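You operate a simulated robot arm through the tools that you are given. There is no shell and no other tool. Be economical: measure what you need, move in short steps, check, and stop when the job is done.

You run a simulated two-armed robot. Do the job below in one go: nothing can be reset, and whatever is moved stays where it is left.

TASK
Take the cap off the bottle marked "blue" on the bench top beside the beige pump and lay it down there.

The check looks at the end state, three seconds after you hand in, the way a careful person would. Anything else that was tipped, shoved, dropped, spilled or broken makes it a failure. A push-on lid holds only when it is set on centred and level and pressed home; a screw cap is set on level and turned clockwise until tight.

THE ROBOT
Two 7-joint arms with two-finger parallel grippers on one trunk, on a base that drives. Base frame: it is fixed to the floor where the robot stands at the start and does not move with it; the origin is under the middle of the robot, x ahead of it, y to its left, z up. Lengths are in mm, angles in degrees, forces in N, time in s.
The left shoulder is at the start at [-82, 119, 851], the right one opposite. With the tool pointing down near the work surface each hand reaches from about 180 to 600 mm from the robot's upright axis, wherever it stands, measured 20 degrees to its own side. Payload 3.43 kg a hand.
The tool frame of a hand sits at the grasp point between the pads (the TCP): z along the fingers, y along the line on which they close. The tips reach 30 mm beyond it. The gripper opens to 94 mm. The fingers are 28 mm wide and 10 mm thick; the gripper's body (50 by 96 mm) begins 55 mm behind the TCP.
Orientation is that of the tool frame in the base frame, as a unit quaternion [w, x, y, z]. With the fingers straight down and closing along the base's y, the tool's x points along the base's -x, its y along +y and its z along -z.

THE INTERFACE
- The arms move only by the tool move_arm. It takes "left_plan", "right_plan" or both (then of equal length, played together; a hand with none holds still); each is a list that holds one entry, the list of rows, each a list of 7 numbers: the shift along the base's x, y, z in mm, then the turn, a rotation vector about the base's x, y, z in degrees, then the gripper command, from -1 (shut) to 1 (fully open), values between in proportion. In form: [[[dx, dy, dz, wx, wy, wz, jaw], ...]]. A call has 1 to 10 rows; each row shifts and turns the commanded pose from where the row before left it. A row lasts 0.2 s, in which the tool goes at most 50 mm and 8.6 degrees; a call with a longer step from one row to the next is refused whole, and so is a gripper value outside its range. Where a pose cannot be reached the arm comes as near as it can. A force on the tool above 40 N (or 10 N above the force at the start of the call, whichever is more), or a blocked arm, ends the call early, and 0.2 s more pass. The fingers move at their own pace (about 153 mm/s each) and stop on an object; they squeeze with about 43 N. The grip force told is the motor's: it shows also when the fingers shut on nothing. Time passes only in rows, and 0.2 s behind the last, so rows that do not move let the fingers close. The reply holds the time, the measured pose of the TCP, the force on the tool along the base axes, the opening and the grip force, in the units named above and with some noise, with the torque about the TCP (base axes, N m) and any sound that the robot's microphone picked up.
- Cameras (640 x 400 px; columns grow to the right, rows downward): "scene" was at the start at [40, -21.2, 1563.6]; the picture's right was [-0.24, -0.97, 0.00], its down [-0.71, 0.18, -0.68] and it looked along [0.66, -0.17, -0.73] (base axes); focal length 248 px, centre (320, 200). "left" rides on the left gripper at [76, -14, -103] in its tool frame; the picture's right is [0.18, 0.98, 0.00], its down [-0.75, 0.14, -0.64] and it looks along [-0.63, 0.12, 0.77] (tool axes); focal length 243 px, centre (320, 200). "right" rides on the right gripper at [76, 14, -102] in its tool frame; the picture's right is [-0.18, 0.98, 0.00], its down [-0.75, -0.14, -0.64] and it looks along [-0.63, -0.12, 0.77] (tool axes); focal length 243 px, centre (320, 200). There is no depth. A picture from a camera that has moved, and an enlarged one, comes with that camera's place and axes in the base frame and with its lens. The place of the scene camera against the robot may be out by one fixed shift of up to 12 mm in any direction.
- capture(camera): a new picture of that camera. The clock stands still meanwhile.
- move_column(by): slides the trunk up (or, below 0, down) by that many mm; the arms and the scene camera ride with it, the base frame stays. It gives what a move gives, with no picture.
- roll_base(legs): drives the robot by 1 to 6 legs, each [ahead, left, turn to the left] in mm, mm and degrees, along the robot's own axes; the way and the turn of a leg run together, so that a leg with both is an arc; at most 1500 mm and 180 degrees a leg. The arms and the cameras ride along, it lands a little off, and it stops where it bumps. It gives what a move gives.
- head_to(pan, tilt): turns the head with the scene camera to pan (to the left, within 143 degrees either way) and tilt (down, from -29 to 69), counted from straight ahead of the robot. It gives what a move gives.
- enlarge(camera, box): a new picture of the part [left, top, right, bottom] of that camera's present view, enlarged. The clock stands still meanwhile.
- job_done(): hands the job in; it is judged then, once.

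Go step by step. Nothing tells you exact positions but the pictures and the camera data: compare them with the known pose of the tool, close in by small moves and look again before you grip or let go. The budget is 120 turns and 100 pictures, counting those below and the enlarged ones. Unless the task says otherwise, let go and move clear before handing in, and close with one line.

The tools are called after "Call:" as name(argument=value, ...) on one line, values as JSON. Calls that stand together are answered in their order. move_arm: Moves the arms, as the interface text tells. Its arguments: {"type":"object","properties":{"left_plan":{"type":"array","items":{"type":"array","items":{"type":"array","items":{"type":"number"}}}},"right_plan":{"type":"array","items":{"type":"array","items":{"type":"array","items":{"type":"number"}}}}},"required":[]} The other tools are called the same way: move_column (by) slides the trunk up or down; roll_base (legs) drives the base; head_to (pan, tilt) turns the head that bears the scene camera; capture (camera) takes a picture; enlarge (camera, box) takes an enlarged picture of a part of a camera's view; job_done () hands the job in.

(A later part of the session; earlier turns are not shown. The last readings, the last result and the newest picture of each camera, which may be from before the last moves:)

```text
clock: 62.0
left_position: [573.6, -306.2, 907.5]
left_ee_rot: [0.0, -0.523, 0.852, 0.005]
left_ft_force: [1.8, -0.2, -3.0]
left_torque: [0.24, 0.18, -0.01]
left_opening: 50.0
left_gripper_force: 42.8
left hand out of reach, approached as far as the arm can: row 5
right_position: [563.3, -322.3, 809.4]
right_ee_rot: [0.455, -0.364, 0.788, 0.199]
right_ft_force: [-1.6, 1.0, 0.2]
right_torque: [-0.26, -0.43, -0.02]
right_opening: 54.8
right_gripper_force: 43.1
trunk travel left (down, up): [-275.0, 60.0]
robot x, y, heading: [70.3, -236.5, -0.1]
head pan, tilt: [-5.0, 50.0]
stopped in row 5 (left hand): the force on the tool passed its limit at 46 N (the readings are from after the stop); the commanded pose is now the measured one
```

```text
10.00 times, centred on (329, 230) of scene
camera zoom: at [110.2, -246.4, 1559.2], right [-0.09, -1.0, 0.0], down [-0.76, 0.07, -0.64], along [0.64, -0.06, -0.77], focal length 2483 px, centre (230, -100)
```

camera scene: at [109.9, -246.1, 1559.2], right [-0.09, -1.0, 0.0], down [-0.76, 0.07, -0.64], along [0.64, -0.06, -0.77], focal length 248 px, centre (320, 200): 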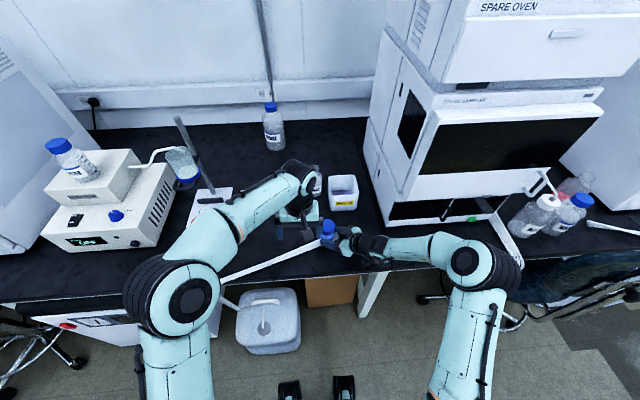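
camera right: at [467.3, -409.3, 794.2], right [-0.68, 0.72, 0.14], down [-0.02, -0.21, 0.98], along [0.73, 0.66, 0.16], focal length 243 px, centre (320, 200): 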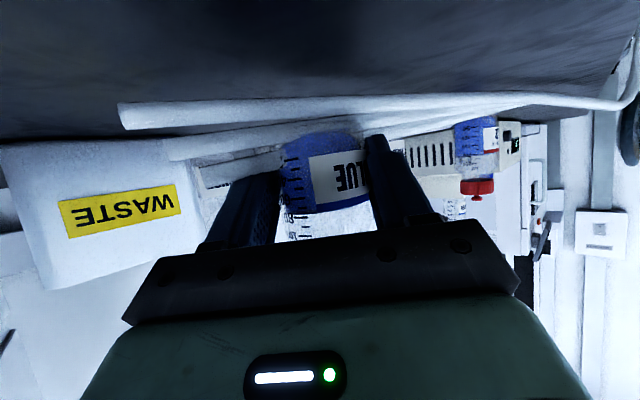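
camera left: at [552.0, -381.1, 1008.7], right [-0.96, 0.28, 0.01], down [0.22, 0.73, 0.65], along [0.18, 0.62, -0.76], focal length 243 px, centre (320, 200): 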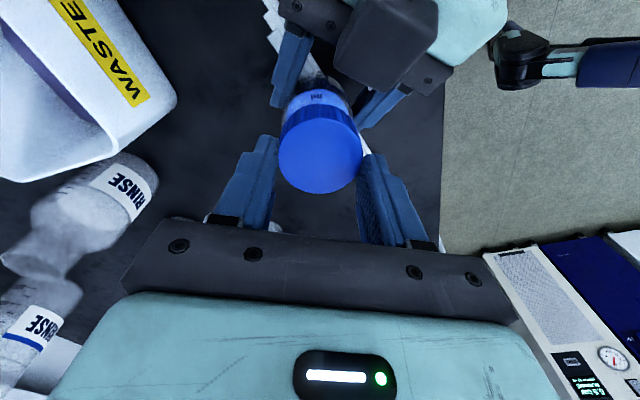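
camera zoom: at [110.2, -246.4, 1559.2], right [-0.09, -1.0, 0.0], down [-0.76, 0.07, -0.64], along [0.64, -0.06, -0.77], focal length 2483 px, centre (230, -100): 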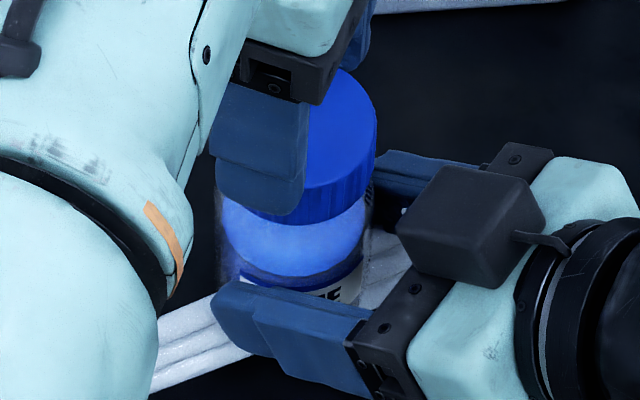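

The bottle was lifted about 25 mm because the cap is still on its thread. I'll relax the right grip, lower the bottle with the left hand, and then re-hold and keep unscrewing.

Call:
move_arm(right_plan=[[[0, 0, 0, 0, 0, 0, 0.1], [0, 0, 0, 0, 0, 0, 0.3], [0, 0, 0, 0, 0, 0, 0.4], [-1, -2.2, -3, 0, 0, 0, 0.4], [-1, -2.2, -3, 0, 0, 0, 0.4], [0, 0, 0, 0, 0, 0, 0.4]]])

Call:
move_arm(left_plan=[[[0.5, -0.4, -3, 0, 0, 0, -1], [0.5, -0.4, -3, 0, 0, 0, -1], [0.5, -0.4, -3, 0, 0, 0, -1], [0.5, -0.4, -3, 0, 0, 0, -1], [0, 0, -2, 0, 0, 0, -1], [0, 0, 0, 0, 0, 0, -1]]])

Call:
capture(camera="right")

```text
clock: 63.4
left_position: [573.3, -307.4, 907.9]
left_ee_rot: [0.001, -0.524, 0.852, 0.003]
left_ft_force: [0.2, 0.3, -2.5]
left_torque: [0.0, 0.05, 0.0]
left_opening: 50.2
left_gripper_force: 43.2
right_position: [560.2, -327.9, 802.0]
right_ee_rot: [0.456, -0.363, 0.788, 0.199]
right_ft_force: [-0.4, -0.4, 0.9]
right_torque: [0.01, 0.0, 0.01]
right_opening: 65.7
right_gripper_force: 0.0
trunk travel left (down, up): [-275.0, 60.0]
robot x, y, heading: [67.6, -237.0, 0.1]
head pan, tilt: [-5.0, 50.0]
```

```text
clock: 64.8
left_position: [576.3, -309.4, 893.1]
left_ee_rot: [0.001, -0.524, 0.852, 0.004]
left_ft_force: [0.6, -0.9, -2.1]
left_torque: [0.0, 0.0, -0.02]
left_opening: 50.4
left_gripper_force: 42.9
right_position: [559.8, -326.4, 802.5]
right_ee_rot: [0.456, -0.363, 0.788, 0.199]
right_ft_force: [-0.1, 0.4, 1.1]
right_torque: [0.03, -0.02, 0.02]
right_opening: 65.9
right_gripper_force: 0.1
trunk travel left (down, up): [-275.0, 60.0]
robot x, y, heading: [70.7, -239.8, -0.1]
head pan, tilt: [-5.0, 50.0]
```

```text
30 pictures are left
camera right: at [465.7, -413.9, 788.0], right [-0.68, 0.72, 0.14], down [-0.02, -0.21, 0.98], along [0.73, 0.66, 0.16], focal length 243 px, centre (320, 200)
```

right: 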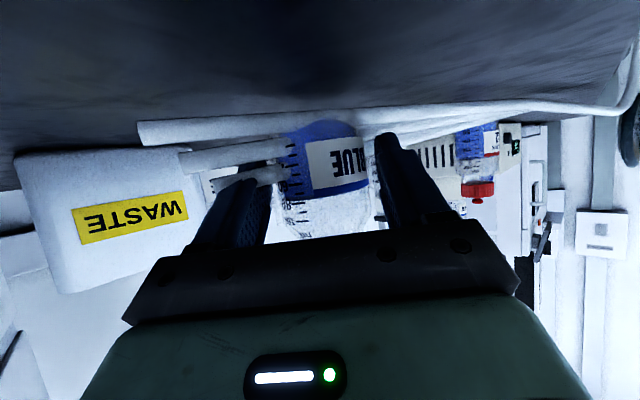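

The bottle hangs about 9 mm above the bench. I'll lower it in small steps, watching the force.

Call:
move_arm(left_plan=[[[0, 0, -2, 0, 0, 0, -1], [0, 0, -2, 0, 0, 0, -1], [0, 0, -2, 0, 0, 0, -1], [0, 0, 0, 0, 0, 0, -1]]])

Call:
move_arm(left_plan=[[[0, 0, -1, 0, 0, 0, -1], [0, 0, -1, 0, 0, 0, -1], [0, 0, 0, 0, 0, 0, -1]]])

Call:
enlarge(camera="right", box=[180, 70, 460, 245])

```text
clock: 65.8
left_position: [575.6, -308.9, 887.2]
left_ee_rot: [0.002, -0.524, 0.852, 0.003]
left_ft_force: [1.0, -0.3, -1.5]
left_torque: [-0.02, -0.03, 0.01]
left_opening: 49.9
left_gripper_force: 43.2
right_position: [561.1, -327.1, 802.1]
right_ee_rot: [0.456, -0.363, 0.788, 0.199]
right_ft_force: [-0.6, 1.9, -0.1]
right_torque: [0.05, 0.02, -0.02]
right_opening: 66.0
right_gripper_force: 0.0
trunk travel left (down, up): [-275.0, 60.0]
robot x, y, heading: [71.5, -240.4, -0.2]
head pan, tilt: [-5.0, 50.0]
```

```text
clock: 66.6
left_position: [575.5, -308.2, 885.6]
left_ee_rot: [0.001, -0.524, 0.852, 0.003]
left_ft_force: [0.6, 0.4, 0.5]
left_torque: [0.01, -0.01, 0.01]
left_opening: 50.0
left_gripper_force: 43.4
right_position: [560.3, -327.4, 802.7]
right_ee_rot: [0.456, -0.363, 0.788, 0.198]
right_ft_force: [-0.4, 0.3, 0.0]
right_torque: [0.0, 0.02, -0.01]
right_opening: 65.6
right_gripper_force: 0.0
trunk travel left (down, up): [-275.0, 60.0]
robot x, y, heading: [70.3, -238.6, -0.2]
head pan, tilt: [-5.0, 50.0]
```

```text
2.29 times, centred on (320, 158) of right
camera zoom: at [465.6, -413.9, 788.1], right [-0.68, 0.72, 0.14], down [-0.02, -0.21, 0.98], along [0.73, 0.66, 0.16], focal length 555 px, centre (320, 297)
```

zoom: 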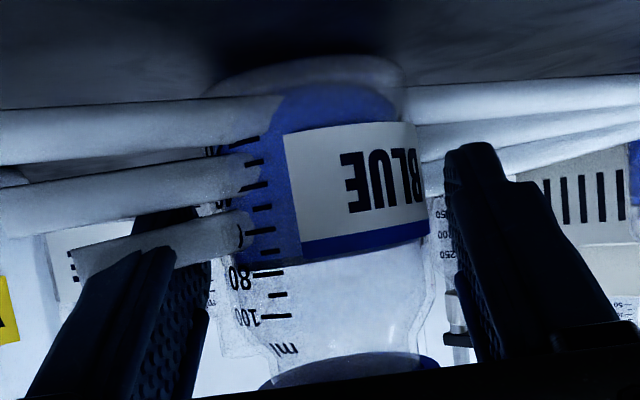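

The bottle rests on the bench again (weight gone from the left hand). I'll re-close the right hand, then reopen the left, rewind and go down around the cap.

Call:
move_arm(right_plan=[[[0, 0, 0, 0, 0, 0, 0.25], [0, 0, 0, 0, 0, 0, 0.1], [0, 0, 0, 0, 0, 0, -0.3], [0, 0, 0, 0, 0, 0, -1], [0, 0, 0, 0, 0, 0, -1]]])

Call:
move_arm(left_plan=[[[0, 0, 0, 0, 0, 0, 0.55], [0, 0, 0, 0, 0, 0, 0.55], [0, 0, -2, 0, 0, -8.4, 0.55], [0, 0, -3, 0, 0, -8.4, 0.55], [0, 0, -3, 0, 0, -8.4, 0.55], [0, 0, -3, 0, 0, -8.4, 0.55], [0, 0, -3, 0, 0, -8.4, 0.55], [0, 0, -3, 0, 0, -8.4, 0.55], [0, 0, -2, 0, 0, -8.4, 0.55], [0, 0, 0, 0, 0, 0, 0.55]]])

Call:
enlarge(camera="left", box=[230, 80, 410, 250])

```text
clock: 67.8
left_position: [575.2, -308.7, 884.7]
left_ee_rot: [0.002, -0.523, 0.852, 0.003]
left_ft_force: [1.2, 1.1, 1.6]
left_torque: [0.14, 0.16, 0.01]
left_opening: 49.9
left_gripper_force: 43.1
right_position: [560.7, -328.7, 802.1]
right_ee_rot: [0.456, -0.362, 0.789, 0.197]
right_ft_force: [0.8, -0.8, 1.0]
right_torque: [-0.19, -0.12, -0.01]
right_opening: 54.5
right_gripper_force: 43.9
trunk travel left (down, up): [-275.0, 60.0]
robot x, y, heading: [68.7, -238.4, -0.2]
head pan, tilt: [-5.0, 50.0]
```

```text
clock: 70.0
left_position: [576.2, -308.2, 866.6]
left_ee_rot: [0.003, -0.038, 0.999, 0.003]
left_ft_force: [-0.9, 0.7, -0.1]
left_torque: [0.03, 0.02, -0.02]
left_opening: 73.0
left_gripper_force: 0.2
right_position: [561.1, -327.7, 803.0]
right_ee_rot: [0.455, -0.363, 0.788, 0.198]
right_ft_force: [-0.3, 0.2, 0.8]
right_torque: [0.01, 0.05, -0.01]
right_opening: 54.7
right_gripper_force: 42.9
trunk travel left (down, up): [-275.0, 60.0]
robot x, y, heading: [69.0, -239.8, -0.1]
head pan, tilt: [-5.0, 50.0]
```

```text
2.35 times, centred on (320, 165) of left
camera zoom: at [500.0, -328.0, 968.6], right [-0.26, 0.97, 0.0], down [0.74, 0.19, 0.65], along [0.62, 0.17, -0.76], focal length 571 px, centre (320, 282)
```

zoom: 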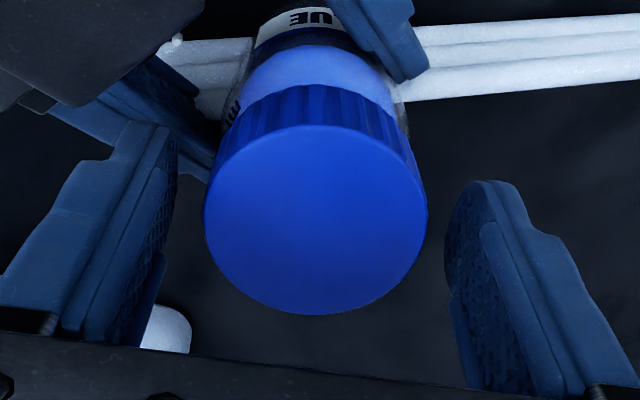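

All is back as before. I'll continue unscrewing with several more strokes, reading forces.

Call:
move_arm(left_plan=[[[0, -1, -2, 0, 0, 0, 0.3], [0, 0, 0, 0, 0, 0, 0.05], [0, 0, 0, 0, 0, 0, -1], [0, 0, 0.1, 0, 0, 8.4, -1], [0, 0, 0.1, 0, 0, 8.4, -1], [0, 0, 0.1, 0, 0, 8.4, -1], [0, 0, 0.1, 0, 0, 8.4, -1], [0, 0, 0.1, 0, 0, 8.4, -1], [0, 0, 0.1, 0, 0, 8.4, -1], [0, 0, 0.1, 0, 0, 8.4, -1]]])

Call:
move_arm(left_plan=[[[0, 0, 0, 0, 0, 0, 0.55], [0, 0, 0, 0, 0, 0, 0.55], [0, 0, 0, 0, 0, -8.4, 0.55], [0, 0, 0, 0, 0, -8.4, 0.55], [0, 0, 0, 0, 0, -8.4, 0.55], [0, 0, 0, 0, 0, -8.4, 0.55], [0, 0, 0, 0, 0, -8.4, 0.55], [0, 0, 0, 0, 0, -8.4, 0.55], [0, 0, 0, 0, 0, -8.4, 0.55], [0, 0, 0, 0, 0, 0, 0.55]]])

Call:
move_arm(left_plan=[[[0, 0, 0, 0, 0, 0, 0.3], [0, 0, 0, 0, 0, 0, 0.05], [0, 0, 0, 0, 0, 0, -1], [0, 0, 0.1, 0, 0, 8.4, -1], [0, 0, 0.1, 0, 0, 8.4, -1], [0, 0, 0.1, 0, 0, 8.4, -1], [0, 0, 0.1, 0, 0, 8.4, -1], [0, 0, 0.1, 0, 0, 8.4, -1], [0, 0, 0.1, 0, 0, 8.4, -1], [0, 0, 0.1, 0, 0, 8.4, -1]]])

Call:
enlarge(camera="left", box=[230, 80, 410, 250])

Call:
enlarge(camera="right", box=[180, 70, 460, 245])

```text
clock: 72.2
left_position: [575.0, -309.6, 865.5]
left_ee_rot: [0.002, -0.525, 0.851, 0.002]
left_ft_force: [4.6, 0.4, -0.6]
left_torque: [-0.34, -0.87, -0.4]
left_opening: 50.3
left_gripper_force: 43.1
right_position: [560.2, -327.4, 801.9]
right_ee_rot: [0.456, -0.362, 0.789, 0.198]
right_ft_force: [-4.2, 0.0, 1.5]
right_torque: [0.31, 0.61, 0.51]
right_opening: 55.1
right_gripper_force: 43.1
trunk travel left (down, up): [-275.0, 60.0]
robot x, y, heading: [70.2, -239.6, -0.0]
head pan, tilt: [-5.0, 50.0]
```

```text
clock: 74.4
left_position: [574.8, -310.9, 864.9]
left_ee_rot: [0.003, -0.037, 0.999, 0.002]
left_ft_force: [-0.1, 0.5, -0.3]
left_torque: [0.04, -0.01, 0.0]
left_opening: 73.0
left_gripper_force: 0.0
right_position: [560.4, -328.0, 801.9]
right_ee_rot: [0.456, -0.363, 0.788, 0.199]
right_ft_force: [0.2, -0.1, -0.9]
right_torque: [-0.03, 0.07, 0.02]
right_opening: 55.1
right_gripper_force: 43.1
trunk travel left (down, up): [-275.0, 60.0]
robot x, y, heading: [71.1, -238.9, 0.3]
head pan, tilt: [-5.0, 50.0]
```

```text
clock: 76.6
left_position: [575.6, -309.9, 865.1]
left_ee_rot: [0.002, -0.525, 0.851, 0.002]
left_ft_force: [6.9, -1.5, -0.5]
left_torque: [-0.25, -0.88, -0.35]
left_opening: 50.4
left_gripper_force: 43.0
right_position: [561.2, -327.8, 801.8]
right_ee_rot: [0.455, -0.364, 0.788, 0.2]
right_ft_force: [-6.9, 2.3, 0.4]
right_torque: [0.18, 0.49, 0.46]
right_opening: 55.2
right_gripper_force: 42.7
trunk travel left (down, up): [-275.0, 60.0]
robot x, y, heading: [70.6, -239.0, -0.1]
head pan, tilt: [-5.0, 50.0]
```

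```text
2.35 times, centred on (320, 165) of left
camera zoom: at [553.8, -384.2, 968.2], right [-0.96, 0.28, 0.0], down [0.21, 0.73, 0.65], along [0.18, 0.62, -0.76], focal length 571 px, centre (320, 282)
```

zoom: 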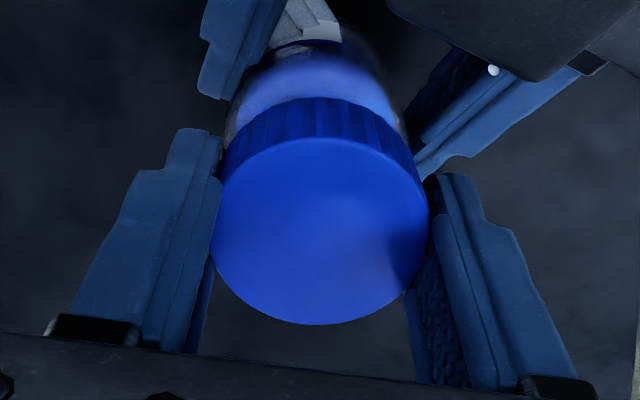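

```text
2.29 times, centred on (320, 158) of right
camera zoom: at [465.2, -413.2, 787.9], right [-0.68, 0.72, 0.14], down [-0.02, -0.21, 0.98], along [0.73, 0.66, 0.16], focal length 555 px, centre (320, 297)
```

zoom: 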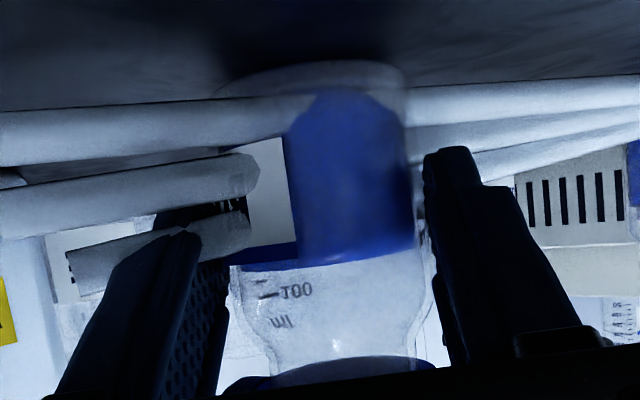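

The bottle now turns with the cap, so the cap may be at the end of its thread. I'll test with a tiny lift, reading the force.

Call:
move_arm(left_plan=[[[0, 0, 1, 0, 0, 0, -1], [0, 0, 1, 0, 0, 0, -1], [0, 0, 1, 0, 0, 0, -1]]])

Call:
enlarge(camera="right", box=[240, 170, 400, 240])

```text
clock: 77.4
left_position: [575.3, -309.8, 868.2]
left_ee_rot: [0.002, -0.524, 0.852, 0.004]
left_ft_force: [12.1, -4.0, -10.8]
left_torque: [-0.15, -1.28, -0.05]
left_opening: 50.3
left_gripper_force: 42.6
right_position: [560.5, -326.8, 803.5]
right_ee_rot: [0.456, -0.364, 0.787, 0.199]
right_ft_force: [-10.6, 3.5, 7.5]
right_torque: [0.0, 0.43, 0.31]
right_opening: 54.9
right_gripper_force: 42.8
trunk travel left (down, up): [-275.0, 60.0]
robot x, y, heading: [71.7, -236.8, 0.1]
head pan, tilt: [-5.0, 50.0]
```

```text
4.00 times, centred on (320, 205) of right
camera zoom: at [466.0, -413.1, 788.6], right [-0.68, 0.72, 0.14], down [-0.02, -0.21, 0.98], along [0.73, 0.66, 0.16], focal length 970 px, centre (320, 180)
```

zoom: 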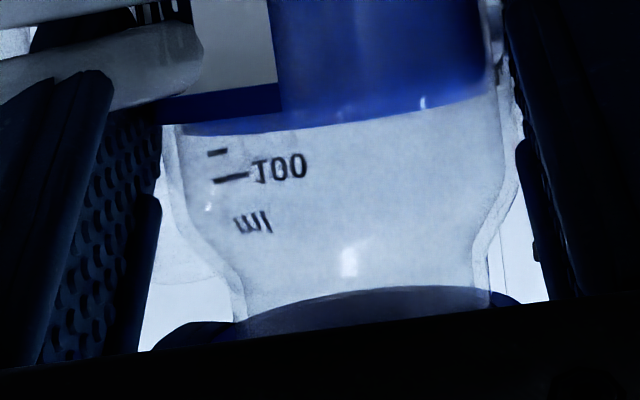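

The cap has risen about 4–5 mm, so it's partly unscrewed. The grip is binding because of side load. I'll lower, release, rewind, and recentre precisely.

Call:
move_arm(left_plan=[[[0, 0, -3, 0, 0, 0, -1], [0, 0, 0, 0, 0, 0, 0.55], [0, 0, 0, 0, 0, 0, 0.55], [0, 0, 0, 0, 0, -8.4, 0.55], [0, 0, 0, 0, 0, -8.4, 0.55], [0, 0, 0, 0, 0, -8.4, 0.55], [0, 0, 0, 0, 0, -8.4, 0.55], [0, 0, 0, 0, 0, -8.4, 0.55], [0, 0, 0, 0, 0, -8.4, 0.55], [0, 0, 0, 0, 0, -8.4, 0.55]]])

Call:
enlarge(camera="left", box=[230, 80, 410, 250])

Call:
enlarge(camera="right", box=[180, 70, 460, 245])

```text
clock: 79.6
left_position: [574.0, -310.1, 865.6]
left_ee_rot: [0.003, -0.036, 0.999, 0.003]
left_ft_force: [0.9, -0.4, 0.0]
left_torque: [-0.03, 0.0, 0.03]
left_opening: 73.1
left_gripper_force: 0.0
right_position: [561.6, -327.1, 802.1]
right_ee_rot: [0.456, -0.363, 0.788, 0.199]
right_ft_force: [-0.4, 0.0, -0.6]
right_torque: [-0.07, 0.07, 0.0]
right_opening: 54.6
right_gripper_force: 43.0
trunk travel left (down, up): [-275.0, 60.0]
robot x, y, heading: [71.6, -234.9, -0.1]
head pan, tilt: [-5.0, 50.0]
```

```text
2.35 times, centred on (320, 165) of left
camera zoom: at [499.4, -329.0, 967.5], right [-0.26, 0.97, 0.0], down [0.74, 0.19, 0.65], along [0.62, 0.17, -0.76], focal length 571 px, centre (320, 282)
```

zoom: 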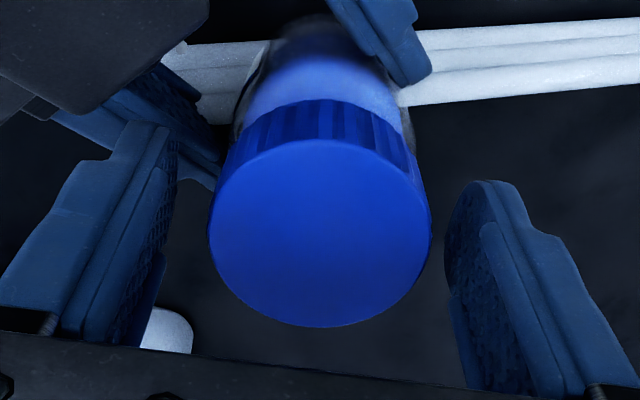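

```text
2.29 times, centred on (320, 158) of right
camera zoom: at [465.6, -413.9, 787.9], right [-0.68, 0.72, 0.14], down [-0.02, -0.21, 0.98], along [0.73, 0.66, 0.16], focal length 555 px, centre (320, 297)
```

zoom: 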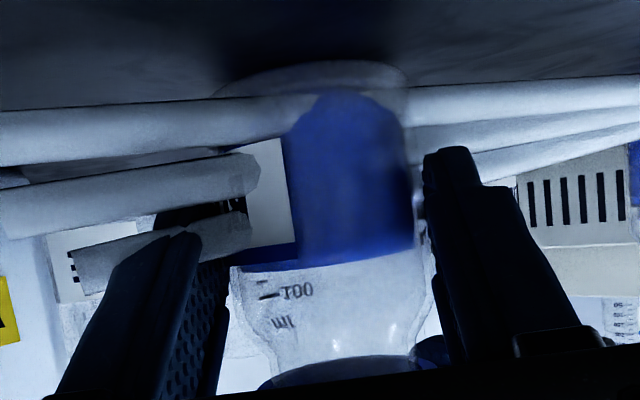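

I'll let the bottle stand free for a moment, remove the right hand's 1° roll, and re-grip it. Then I'll shift the left hand +2 mm in x, level it, and turn again.

Call:
move_arm(right_plan=[[[0, 0, 0, 0, 0, 0, 0.1], [0, 0, 0, 0, 0, 0, 0.35], [0, 0, 0, 0.67, 0.74, 0, 0.35], [0, 0, 0, 0, 0, 0, 0.35], [0, 0, 0, 0, 0, 0, 0.22], [0, 0, 0, 0, 0, 0, 0.1], [0, 0, 0, 0, 0, 0, -0.3], [0, 0, 0, 0, 0, 0, -1], [0, 0, 0, 0, 0, 0, -1]]])

Call:
move_arm(left_plan=[[[2, 0.3, -1, -0.35, 0.35, 0, 0.55], [0, 0, 0, 0, 0, 0, 0.3], [0, 0, 0, 0, 0, 0, 0.05], [0, 0, 0, 0, 0, 0, -1], [0, 0, 0, 0, 0, 0, -1]]])

Call:
move_arm(left_plan=[[[0, 0, 0.1, 0, 0, 8, -1], [0, 0, 0.1, 0, 0, 8, -1], [0, 0, 0.1, 0, 0, 8, -1], [0, 0, 0, 0, 0, 0, -1]]])

Call:
enlarge(camera="right", box=[180, 70, 460, 245])

```text
clock: 81.6
left_position: [574.8, -309.5, 865.6]
left_ee_rot: [0.002, -0.039, 0.999, 0.003]
left_ft_force: [-0.8, -0.1, 0.2]
left_torque: [-0.01, 0.02, -0.02]
left_opening: 73.1
left_gripper_force: 0.1
right_position: [560.3, -327.7, 802.2]
right_ee_rot: [0.452, -0.359, 0.791, 0.205]
right_ft_force: [0.1, 1.1, 0.6]
right_torque: [0.08, -0.01, -0.07]
right_opening: 54.8
right_gripper_force: 42.6
trunk travel left (down, up): [-275.0, 60.0]
robot x, y, heading: [70.8, -240.0, 0.1]
head pan, tilt: [-5.0, 50.0]
```

```text
clock: 82.8
left_position: [577.0, -307.7, 864.2]
left_ee_rot: [0.001, -0.039, 0.999, 0.001]
left_ft_force: [-0.4, 11.2, 0.5]
left_torque: [0.26, 0.04, 0.05]
left_opening: 50.5
left_gripper_force: 43.5
right_position: [560.1, -329.6, 801.6]
right_ee_rot: [0.453, -0.358, 0.791, 0.204]
right_ft_force: [1.8, -9.6, 4.5]
right_torque: [0.62, -0.12, -0.21]
right_opening: 54.9
right_gripper_force: 42.8
trunk travel left (down, up): [-275.0, 60.0]
robot x, y, heading: [71.3, -237.5, -0.0]
head pan, tilt: [-5.0, 50.0]
```

```text
clock: 83.8
left_position: [576.6, -309.1, 865.6]
left_ee_rot: [-0.001, -0.245, 0.97, 0.0]
left_ft_force: [-14.0, 5.3, 0.1]
left_torque: [0.06, 0.3, -0.32]
left_opening: 50.3
left_gripper_force: 43.2
right_position: [560.8, -327.3, 803.3]
right_ee_rot: [0.453, -0.358, 0.791, 0.205]
right_ft_force: [13.5, -5.2, -1.6]
right_torque: [0.18, 0.46, -0.05]
right_opening: 54.9
right_gripper_force: 42.9
trunk travel left (down, up): [-275.0, 60.0]
robot x, y, heading: [71.4, -235.0, -0.3]
head pan, tilt: [-5.0, 50.0]
```

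```text
2.29 times, centred on (320, 158) of right
camera zoom: at [465.4, -413.9, 788.2], right [-0.68, 0.72, 0.16], down [-0.01, -0.22, 0.97], along [0.73, 0.66, 0.16], focal length 555 px, centre (320, 297)
```

zoom: 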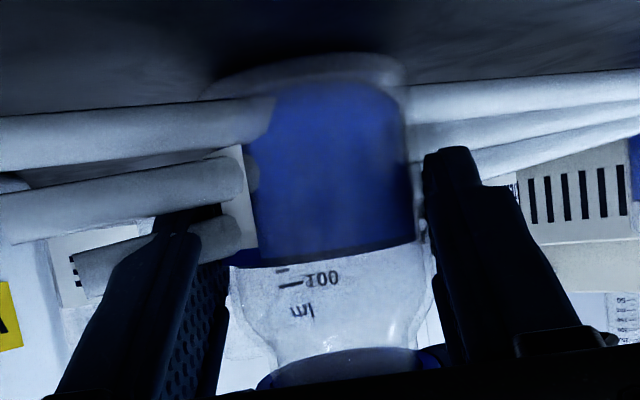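

The bottle still follows the cap. As a test I'll turn the gripped cap clockwise a little: if it moves freely it's at an end stop, and if the bottle follows it's jammed.

Call:
move_arm(left_plan=[[[0, 0, 0, 0, 0, -8, -1], [0, 0, 0, 0, 0, -8, -1], [0, 0, 0, 0, 0, -4, -1], [0, 0, 0, 0, 0, 0, -1]]])

Call:
enlarge(camera="right", box=[180, 70, 460, 245])

```text
clock: 84.8
left_position: [576.3, -309.8, 864.3]
left_ee_rot: [-0.002, -0.073, 0.997, 0.0]
left_ft_force: [-15.1, 2.4, -0.2]
left_torque: [0.09, 0.38, 0.0]
left_opening: 50.3
left_gripper_force: 42.6
right_position: [561.4, -326.9, 801.4]
right_ee_rot: [0.453, -0.358, 0.791, 0.204]
right_ft_force: [14.6, -2.2, -1.7]
right_torque: [0.04, 0.53, -0.28]
right_opening: 55.0
right_gripper_force: 42.8
trunk travel left (down, up): [-275.0, 60.0]
robot x, y, heading: [71.9, -236.1, 0.0]
head pan, tilt: [-5.0, 50.0]
```

```text
2.29 times, centred on (320, 158) of right
camera zoom: at [465.6, -413.7, 788.3], right [-0.68, 0.72, 0.16], down [-0.01, -0.22, 0.97], along [0.73, 0.66, 0.16], focal length 555 px, centre (320, 297)
```

zoom: 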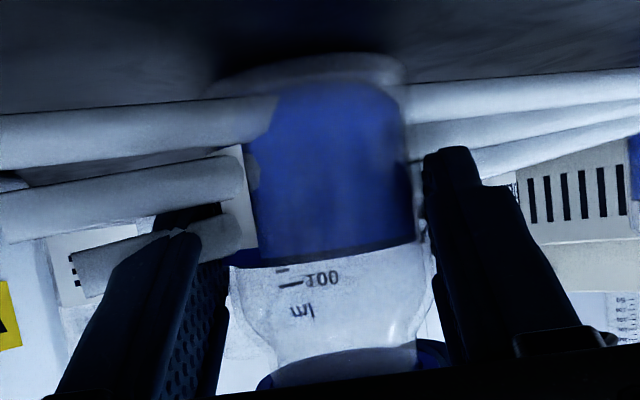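

It turns freely clockwise but stops counter-clockwise, so the cap is at the end of its travel. I'll remove the side load, turn to the stop, and lift in 1 mm steps.

Call:
move_arm(left_plan=[[[-1, 0, 0, 0, 0, 0, -1], [0, 0, 0.1, 0, 0, 8, -1], [0, 0, 0.1, 0, 0, 8, -1], [0, 0, 0.1, 0, 0, 6, -1], [0, 0, 0, 0, 0, 0, -1]]])

Call:
move_arm(left_plan=[[[0, 0, 1, 0, 0, 0, -1], [0, 0, 1, 0, 0, 0, -1], [0, 0, 1, 0, 0, 0, -1], [0, 0, 1, 0, 0, 0, -1], [0, 0, 0, 0, 0, 0, -1]]])

Call:
enlarge(camera="right", box=[180, 70, 460, 245])

```text
clock: 86.0
left_position: [577.2, -309.6, 865.2]
left_ee_rot: [0.001, -0.263, 0.965, -0.001]
left_ft_force: [-0.2, 1.6, 0.7]
left_torque: [0.06, -0.02, 0.0]
left_opening: 50.3
left_gripper_force: 42.9
right_position: [559.2, -326.7, 802.6]
right_ee_rot: [0.452, -0.36, 0.79, 0.205]
right_ft_force: [-1.1, -1.5, 1.8]
right_torque: [0.11, -0.13, -0.06]
right_opening: 54.9
right_gripper_force: 42.8
trunk travel left (down, up): [-275.0, 60.0]
robot x, y, heading: [69.3, -240.9, 0.0]
head pan, tilt: [-5.0, 50.0]
```

```text
clock: 87.2
left_position: [575.8, -309.6, 869.1]
left_ee_rot: [0.0, -0.263, 0.965, 0.0]
left_ft_force: [1.3, 1.0, -1.9]
left_torque: [0.02, -0.01, -0.05]
left_opening: 50.3
left_gripper_force: 43.0
right_position: [560.8, -327.3, 803.9]
right_ee_rot: [0.453, -0.36, 0.789, 0.206]
right_ft_force: [-1.5, -0.5, 0.5]
right_torque: [0.13, -0.05, 0.02]
right_opening: 54.6
right_gripper_force: 43.0
trunk travel left (down, up): [-275.0, 60.0]
robot x, y, heading: [68.3, -236.0, -0.1]
head pan, tilt: [-5.0, 50.0]
```

```text
2.29 times, centred on (320, 158) of right
camera zoom: at [465.3, -413.7, 788.1], right [-0.68, 0.72, 0.16], down [-0.01, -0.22, 0.97], along [0.73, 0.66, 0.16], focal length 555 px, centre (320, 297)
```

zoom: 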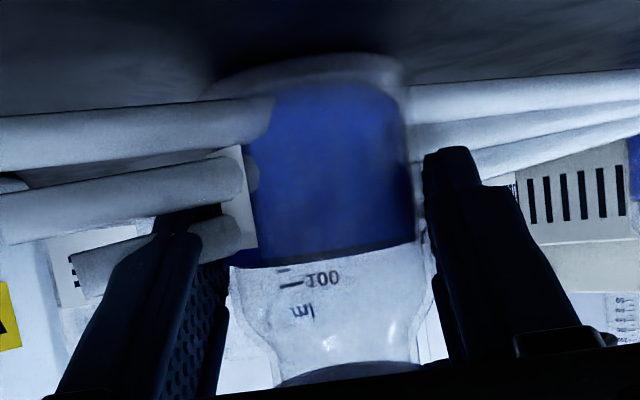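

The cap has lifted 4 mm with almost no force and has left the bottle's shoulder in the right view. I'll lift further in small steps.

Call:
move_arm(left_plan=[[[0, 0, 2, 0, 0, 0, -1], [0, 0, 2, 0, 0, 0, -1], [0, 0, 2, 0, 0, 0, -1], [0, 0, 2, 0, 0, 0, -1], [0, 0, 0, 0, 0, 0, -1]]])

Call:
enlarge(camera="right", box=[180, 70, 460, 245])

```text
clock: 88.4
left_position: [576.7, -309.9, 877.9]
left_ee_rot: [0.0, -0.262, 0.965, 0.0]
left_ft_force: [0.4, -0.2, -0.4]
left_torque: [-0.02, -0.01, 0.0]
left_opening: 50.3
left_gripper_force: 43.1
right_position: [559.6, -327.1, 803.0]
right_ee_rot: [0.453, -0.359, 0.79, 0.205]
right_ft_force: [0.7, -0.2, -1.1]
right_torque: [0.01, 0.01, 0.0]
right_opening: 54.7
right_gripper_force: 42.9
trunk travel left (down, up): [-275.0, 60.0]
robot x, y, heading: [74.1, -236.9, 0.4]
head pan, tilt: [-5.0, 50.0]
```

```text
2.29 times, centred on (320, 158) of right
camera zoom: at [465.3, -413.7, 788.1], right [-0.68, 0.72, 0.16], down [-0.01, -0.22, 0.97], along [0.73, 0.66, 0.16], focal length 555 px, centre (320, 297)
```

zoom: 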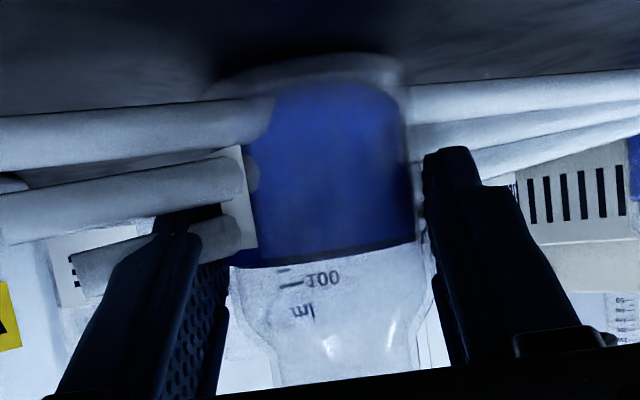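

The cap is off and rising freely while the bottle stays put. I'll lift on until clear.

Call:
move_arm(left_plan=[[[0, 0, 3, 0, 0, 0, -1], [0, 0, 3, 0, 0, 0, -1], [0, 0, 4, 0, 0, 0, -1], [0, 0, 5, 0, 0, 0, -1], [0, 0, 5, 0, 0, 0, -1], [0, 0, 5, 0, 0, 0, -1], [0, 0, 0, 0, 0, 0, -1]]])

Call:
capture(camera="left")

Call:
enlarge(camera="scene", box=[280, 185, 392, 255])

```text
clock: 90.0
left_position: [574.0, -308.9, 900.7]
left_ee_rot: [0.0, -0.262, 0.965, 0.0]
left_ft_force: [-0.1, 0.3, -0.6]
left_torque: [-0.01, -0.01, 0.01]
left_opening: 49.9
left_gripper_force: 43.0
right_position: [560.5, -327.3, 802.4]
right_ee_rot: [0.453, -0.359, 0.79, 0.205]
right_ft_force: [-0.9, 1.2, -1.0]
right_torque: [0.01, 0.05, -0.01]
right_opening: 54.9
right_gripper_force: 43.1
trunk travel left (down, up): [-275.0, 60.0]
robot x, y, heading: [70.5, -242.0, -0.2]
head pan, tilt: [-5.0, 50.0]
```

```text
18 pictures are left
camera left: at [515.1, -358.6, 1004.2], right [-0.66, 0.76, 0.0], down [0.58, 0.5, 0.64], along [0.48, 0.42, -0.77], focal length 243 px, centre (320, 200)
```

left: 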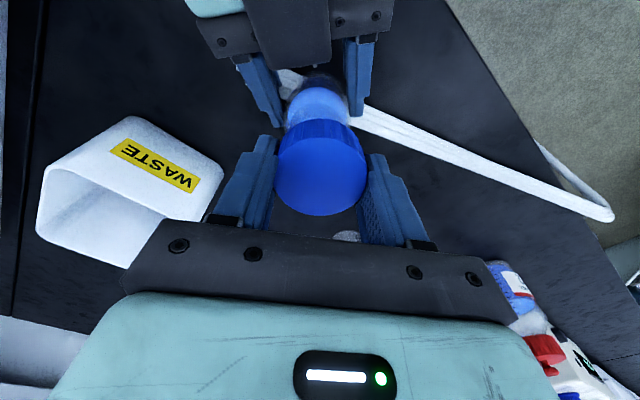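

```text
5.71 times, centred on (336, 220) of scene
camera zoom: at [110.2, -246.6, 1559.2], right [-0.09, -1.0, 0.0], down [-0.76, 0.07, -0.64], along [0.64, -0.06, -0.77], focal length 1419 px, centre (229, 86)
```

zoom: 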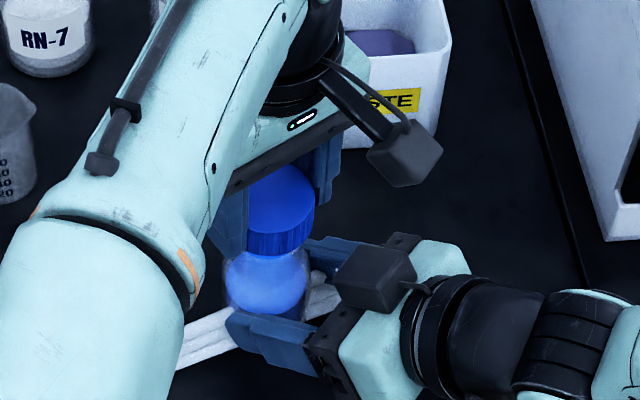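

The cap is clear of the mouth. I'll carry it back, up and left, away from the bottle, while the right hand still holds the bottle.

Call:
move_arm(left_plan=[[[-6, 3, 8, 0, 0, 0, -1], [-8, 6, 10, 0, 0, 0, -1], [-10, 12, 10, 0, 0, -3, -1], [-15, 20, 10, 0, 0, -4, -1], [-18, 25, 10, 0, 0, -4, -1], [-18, 28, 10, 0, 0, -4, -1], [-18, 28, 10, 0, 0, -4, -1], [-18, 28, 10, 0, 0, -4, -1], [-18, 28, 10, 0, 0, -4, -1], [-18, 28, 10, 0, 0, -3, -1]]])

Call:
enlarge(camera="scene", box=[290, 200, 370, 250])

```text
clock: 92.2
left_position: [427.1, -102.3, 1000.0]
left_ee_rot: [0.0, -0.001, 1.0, 0.0]
left_ft_force: [-0.6, 0.1, -0.3]
left_torque: [0.01, -0.01, 0.0]
left_opening: 50.2
left_gripper_force: 43.2
right_position: [560.7, -327.3, 801.7]
right_ee_rot: [0.452, -0.36, 0.79, 0.206]
right_ft_force: [0.5, -0.1, -1.4]
right_torque: [-0.05, 0.06, 0.03]
right_opening: 55.0
right_gripper_force: 43.0
trunk travel left (down, up): [-275.0, 60.0]
robot x, y, heading: [73.0, -238.1, -0.0]
head pan, tilt: [-5.0, 50.0]
```

```text
8.00 times, centred on (330, 225) of scene
camera zoom: at [109.6, -245.8, 1559.2], right [-0.09, -1.0, 0.0], down [-0.76, 0.07, -0.64], along [0.64, -0.06, -0.77], focal length 1986 px, centre (240, 0)
```

zoom: 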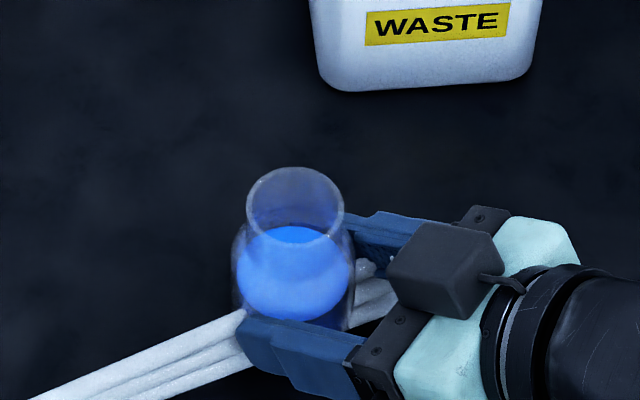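

The bottle stands open with its liquid intact. I'll release the right hand gently and withdraw along its axis.

Call:
move_arm(right_plan=[[[0, 0, 0, 0, 0, 0, 0.2], [0, 0, 0, 0, 0, 0, 0.3], [0, 0, 0, 0, 0, 0, 0.6], [0, 0, 0, 0, 0, 0, 1], [-6, -6, 5, 0, 0, 0, 1], [-12, -13, 10, 0, 0, 0, 1], [-14, -15, 12, 0, 0, 0, 1], [-14, -15, 12, 0, 0, 0, 1], [-14, -20, 15, 0, 0, 0, 1], [-14, -25, 20, 0, 0, 0, 1]]])

Call:
move_arm(right_plan=[[[-12, -15, 20, -5, 4.2, 0, 1], [-12, -15, 20, -5, 4.2, 0, 1], [-12, -15, 20, -5, 4.2, 0, 1], [-12, -15, 20, -5, 4.2, 0, 1], [-12, -15, 20, -5, 4.2, 0, 1], [-12, -15, 20, -5, 4.2, 0, 1], [-12, -15, 20, -5, 4.2, 0, 1], [-12, -15, 20, -5, 4.2, 0, 1]]])

Call:
head_to(pan=15, tilt=48)

Call:
capture(camera="scene")

```text
clock: 94.4
left_position: [428.1, -104.2, 1000.3]
left_ee_rot: [0.0, -0.003, 1.0, 0.0]
left_ft_force: [-0.4, 0.9, -0.8]
left_torque: [-0.03, 0.02, -0.01]
left_opening: 50.3
left_gripper_force: 43.1
right_position: [487.1, -421.3, 877.9]
right_ee_rot: [0.453, -0.358, 0.79, 0.204]
right_ft_force: [0.2, -1.1, -0.3]
right_torque: [-0.02, 0.0, 0.0]
right_opening: 93.9
right_gripper_force: 0.1
trunk travel left (down, up): [-275.0, 60.0]
robot x, y, heading: [68.1, -234.7, -0.0]
head pan, tilt: [-5.0, 50.0]
```

```text
clock: 96.2
left_position: [427.9, -104.1, 1001.7]
left_ee_rot: [0.0, -0.004, 1.0, -0.001]
left_ft_force: [0.0, -0.5, -0.7]
left_torque: [0.02, -0.03, 0.02]
left_opening: 50.0
left_gripper_force: 42.9
right_position: [390.2, -539.5, 1037.6]
right_ee_rot: [0.061, -0.417, 0.907, 0.02]
right_ft_force: [0.2, 0.6, 0.2]
right_torque: [0.03, -0.01, -0.01]
right_opening: 93.8
right_gripper_force: 0.0
trunk travel left (down, up): [-275.0, 60.0]
robot x, y, heading: [74.5, -235.1, -0.1]
head pan, tilt: [-5.0, 50.0]
```

```text
clock: 97.0
left_position: [428.8, -103.4, 999.2]
left_ee_rot: [-0.001, -0.003, 1.0, 0.0]
left_ft_force: [0.5, 0.1, 0.0]
left_torque: [-0.02, 0.02, -0.02]
left_opening: 50.5
left_gripper_force: 43.0
right_position: [390.5, -540.2, 1038.4]
right_ee_rot: [0.062, -0.417, 0.907, 0.02]
right_ft_force: [0.0, -0.6, -0.5]
right_torque: [0.05, -0.01, 0.02]
right_opening: 94.1
right_gripper_force: 0.0
trunk travel left (down, up): [-275.0, 60.0]
robot x, y, heading: [71.8, -242.2, -0.1]
head pan, tilt: [15.0, 48.0]
```

```text
15 pictures are left
camera scene: at [109.5, -219.5, 1561.9], right [0.26, -0.97, 0.0], down [-0.72, -0.19, -0.67], along [0.65, 0.17, -0.74], focal length 248 px, centre (320, 200)
```

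scene: 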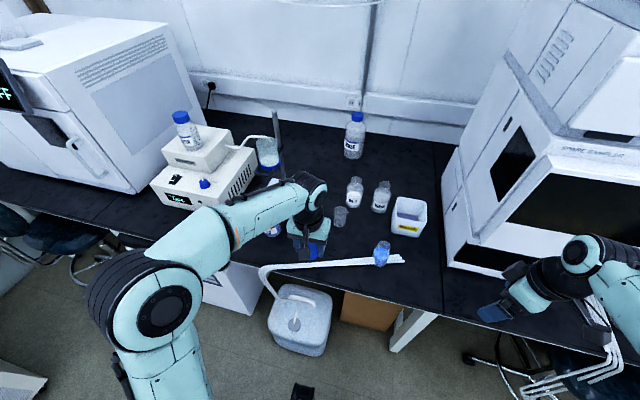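

The bottle stands upright with only its cap removed. I'll back off slightly and drive left so the left hand can reach the clear bench beside the pump.

Call:
roll_base(legs=[[-30, 0, 0], [0, 300, 0]])

Call:
head_to(pan=0, tilt=50)

Call:
capture(camera="scene")

Call:
capture(camera="left")

```text
clock: 100.6
left_position: [398.6, 191.0, 1000.4]
left_ee_rot: [0.0, -0.001, 1.0, 0.001]
left_ft_force: [0.4, -0.1, 0.1]
left_torque: [-0.02, 0.0, -0.03]
left_opening: 50.4
left_gripper_force: 42.6
right_position: [359.0, -246.5, 1038.1]
right_ee_rot: [0.062, -0.415, 0.907, 0.02]
right_ft_force: [-0.7, 0.5, -0.3]
right_torque: [0.0, 0.05, -0.02]
right_opening: 94.0
right_gripper_force: 0.2
trunk travel left (down, up): [-275.0, 60.0]
robot x, y, heading: [40.8, 57.6, -0.4]
head pan, tilt: [15.0, 48.0]
```

```text
clock: 101.4
left_position: [399.6, 192.2, 999.0]
left_ee_rot: [0.0, -0.001, 1.0, 0.0]
left_ft_force: [0.0, -0.8, -0.6]
left_torque: [0.03, -0.05, 0.02]
left_opening: 50.6
left_gripper_force: 42.7
right_position: [359.7, -246.1, 1037.6]
right_ee_rot: [0.062, -0.415, 0.908, 0.02]
right_ft_force: [0.7, -0.3, -0.3]
right_torque: [-0.02, 0.0, -0.01]
right_opening: 94.1
right_gripper_force: 0.0
trunk travel left (down, up): [-275.0, 60.0]
robot x, y, heading: [39.7, 54.6, -0.4]
head pan, tilt: [0.0, 50.0]
```

```text
14 pictures are left
camera scene: at [80.7, 56.4, 1559.2], right [0.0, -1.0, 0.0], down [-0.77, 0.0, -0.64], along [0.64, 0.0, -0.77], focal length 248 px, centre (320, 200)
```

scene: 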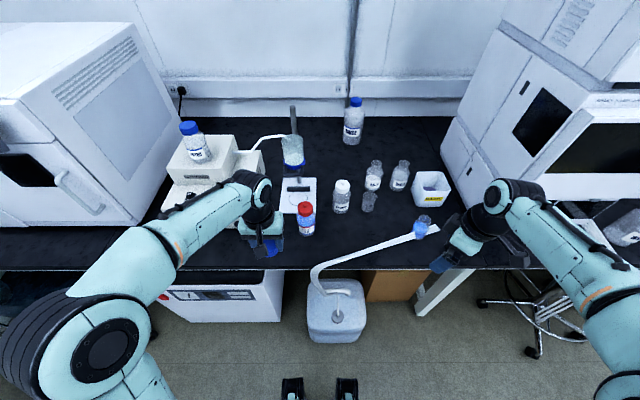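

```text
13 pictures are left
camera left: at [323.1, 177.6, 1103.0], right [-0.19, 0.98, 0.0], down [0.75, 0.14, 0.64], along [0.63, 0.12, -0.77], focal length 243 px, centre (320, 200)
```

left: 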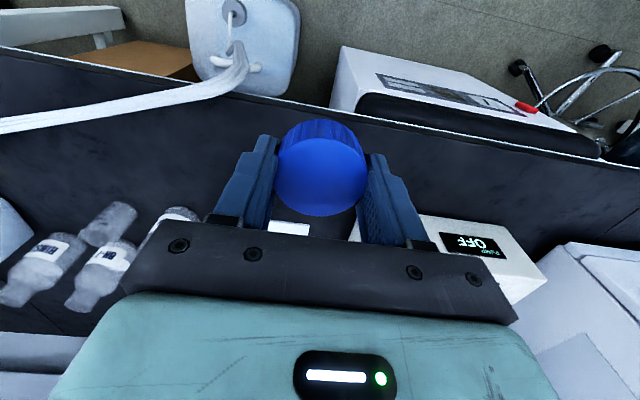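

The clear spot is between the pump's right side (y≈313) and the L2 bottle (y≈122). I'll go to about (605, 245), staying high, and look.

Call:
move_arm(left_plan=[[[15, 27, 0, 0, 0, 0, -1], [15, 27, 0, 0, 0, 0, -1], [30, 0, -10, 0, 0, 0, -1], [35, 0, -15, 0, 0, 0, -1], [35, 0, -15, 0, 0, 0, -1], [35, 0, -15, 0, 0, 0, -1], [38, 0, -15, 0, 0, 0, -1], [0, 0, 0, 0, 0, 0, -1]]])

Call:
capture(camera="left")

Call:
capture(camera="scene")

```text
clock: 103.2
left_position: [589.1, 243.8, 932.0]
left_ee_rot: [0.0, 0.0, 1.0, -0.001]
left_ft_force: [-0.2, 0.3, -0.8]
left_torque: [0.0, -0.05, 0.0]
left_opening: 50.5
left_gripper_force: 42.8
left hand out of reach, approached as far as the arm can: row 7
right_position: [358.6, -246.9, 1038.3]
right_ee_rot: [0.062, -0.415, 0.907, 0.02]
right_ft_force: [0.4, 0.1, 0.0]
right_torque: [-0.05, 0.0, -0.04]
right_opening: 93.8
right_gripper_force: 0.0
trunk travel left (down, up): [-275.0, 60.0]
robot x, y, heading: [40.4, 59.4, -0.2]
head pan, tilt: [0.0, 50.0]
```

```text
12 pictures are left
camera left: at [513.2, 231.1, 1034.7], right [-0.18, 0.98, 0.0], down [0.75, 0.14, 0.64], along [0.63, 0.12, -0.77], focal length 243 px, centre (320, 200)
```

left: 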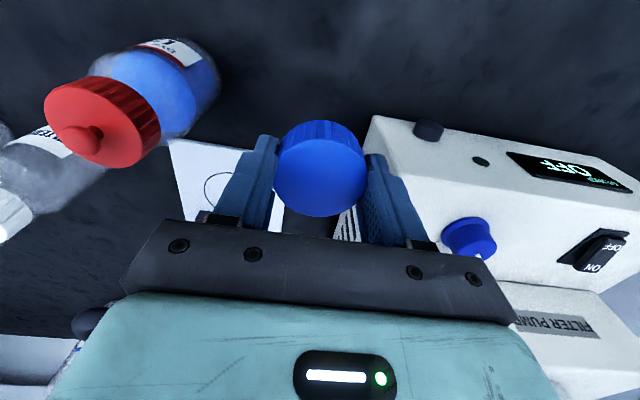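

```text
11 pictures are left
camera scene: at [79.9, 56.4, 1559.2], right [0.0, -1.0, 0.0], down [-0.77, 0.0, -0.64], along [0.64, 0.0, -0.77], focal length 248 px, centre (320, 200)
```

scene: 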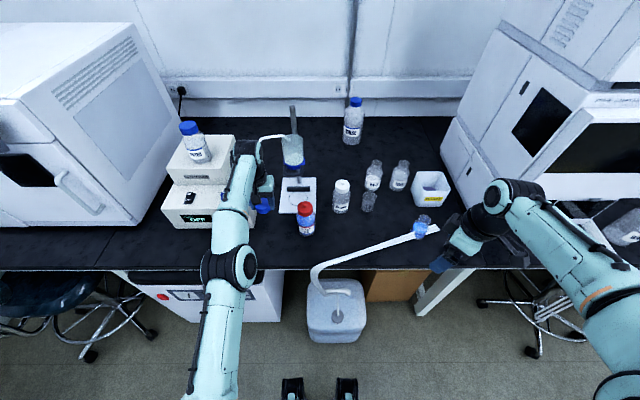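

The pump's corner is at about (611, 313) and the L2 bottle is well clear. I'll descend to just above the bench at about (600, 244).

Call:
move_arm(left_plan=[[[0, 0, -25, 0, 0, 0, -1], [2, 0, -25, 0, 0, 0, -1], [4, 0, -25, 0, 0, 0, -1], [4, 0, -25, 0, 0, 0, -1], [2, 0, -22, 0, 0, 0, -1], [0, 0, 0, 0, 0, 0, -1]]])

Call:
capture(camera="left")

Call:
enlarge(camera="scene", box=[200, 150, 328, 250])

```text
clock: 104.6
left_position: [601.7, 243.3, 811.1]
left_ee_rot: [0.0, -0.001, 1.0, 0.0]
left_ft_force: [-0.4, 0.3, 0.0]
left_torque: [-0.02, 0.0, -0.01]
left_opening: 50.2
left_gripper_force: 43.0
right_position: [359.4, -245.6, 1038.2]
right_ee_rot: [0.062, -0.415, 0.908, 0.019]
right_ft_force: [-0.9, -0.1, -0.4]
right_torque: [0.0, -0.01, 0.03]
right_opening: 94.0
right_gripper_force: 0.0
trunk travel left (down, up): [-275.0, 60.0]
robot x, y, heading: [41.1, 60.0, -0.4]
head pan, tilt: [0.0, 50.0]
```

```text
10 pictures are left
camera left: at [526.1, 231.0, 913.6], right [-0.19, 0.98, 0.0], down [0.75, 0.14, 0.64], along [0.63, 0.12, -0.77], focal length 243 px, centre (320, 200)
```

left: 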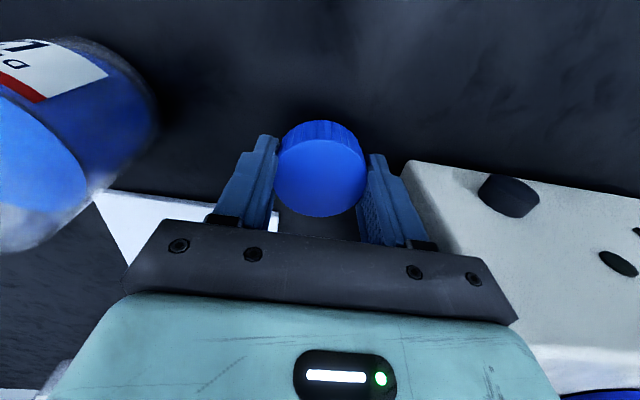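

```text
4.00 times, centred on (264, 200) of scene
camera zoom: at [80.5, 56.3, 1559.2], right [0.0, -1.0, 0.0], down [-0.77, 0.0, -0.64], along [0.64, 0.0, -0.77], focal length 993 px, centre (544, 200)
```

zoom: 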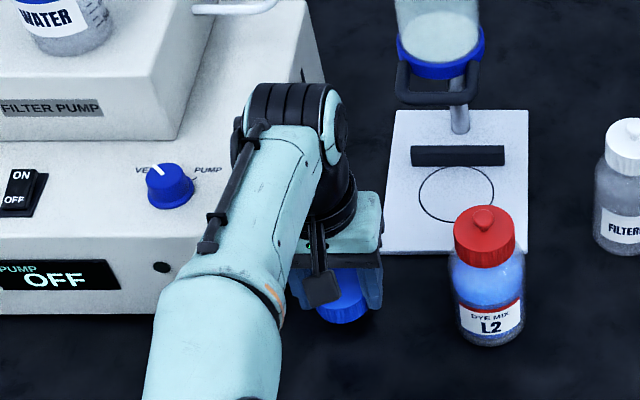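

Good clearances. I'll lower in small steps until the cap touches the bench.

Call:
move_arm(left_plan=[[[0, 0, -4, 0, 0, 0, -1], [0, 0, -4, 0, 0, 0, -1], [0, 0, -4, 0, 0, 0, -1], [0, 0, -3, 0, 0, 0, -1], [0, 0, 0, 0, 0, 0, -1]]])

Call:
move_arm(left_plan=[[[0, 0, -2, 0, 0, 0, -1], [0, 0, -2, 0, 0, 0, -1], [0, 0, 0, 0, 0, 0, -1]]])

Call:
move_arm(left_plan=[[[0, 0, -1.5, 0, 0, 0, -1], [0, 0, -1.5, 0, 0, 0, -1], [0, 0, 0, 0, 0, 0, -1]]])

```text
clock: 105.8
left_position: [602.5, 243.8, 796.6]
left_ee_rot: [-0.001, -0.001, 1.0, 0.0]
left_ft_force: [0.0, -0.3, -0.4]
left_torque: [-0.02, 0.01, 0.0]
left_opening: 50.2
left_gripper_force: 43.3
right_position: [358.8, -245.7, 1037.9]
right_ee_rot: [0.062, -0.416, 0.907, 0.02]
right_ft_force: [-0.8, 0.4, -0.4]
right_torque: [0.0, -0.02, -0.03]
right_opening: 93.9
right_gripper_force: 0.1
trunk travel left (down, up): [-275.0, 60.0]
robot x, y, heading: [39.3, 57.4, -0.4]
head pan, tilt: [0.0, 50.0]
```

```text
clock: 106.6
left_position: [600.4, 243.5, 793.4]
left_ee_rot: [-0.001, -0.001, 1.0, 0.0]
left_ft_force: [0.8, 0.7, 0.2]
left_torque: [-0.02, 0.01, -0.01]
left_opening: 50.6
left_gripper_force: 43.2
right_position: [359.3, -245.6, 1038.7]
right_ee_rot: [0.063, -0.414, 0.908, 0.02]
right_ft_force: [0.0, 0.1, 0.1]
right_torque: [-0.01, -0.01, -0.02]
right_opening: 93.8
right_gripper_force: 0.1
trunk travel left (down, up): [-275.0, 60.0]
robot x, y, heading: [37.0, 59.4, -0.6]
head pan, tilt: [0.0, 50.0]
```

```text
clock: 107.4
left_position: [601.3, 243.8, 789.0]
left_ee_rot: [0.0, -0.002, 1.0, 0.0]
left_ft_force: [0.9, -0.6, -0.5]
left_torque: [0.0, -0.04, 0.0]
left_opening: 50.1
left_gripper_force: 43.4
right_position: [359.3, -245.7, 1037.9]
right_ee_rot: [0.063, -0.415, 0.908, 0.02]
right_ft_force: [0.0, 0.3, 0.2]
right_torque: [0.01, 0.0, -0.01]
right_opening: 93.8
right_gripper_force: 0.1
trunk travel left (down, up): [-275.0, 60.0]
robot x, y, heading: [41.2, 55.4, -0.1]
head pan, tilt: [0.0, 50.0]
```

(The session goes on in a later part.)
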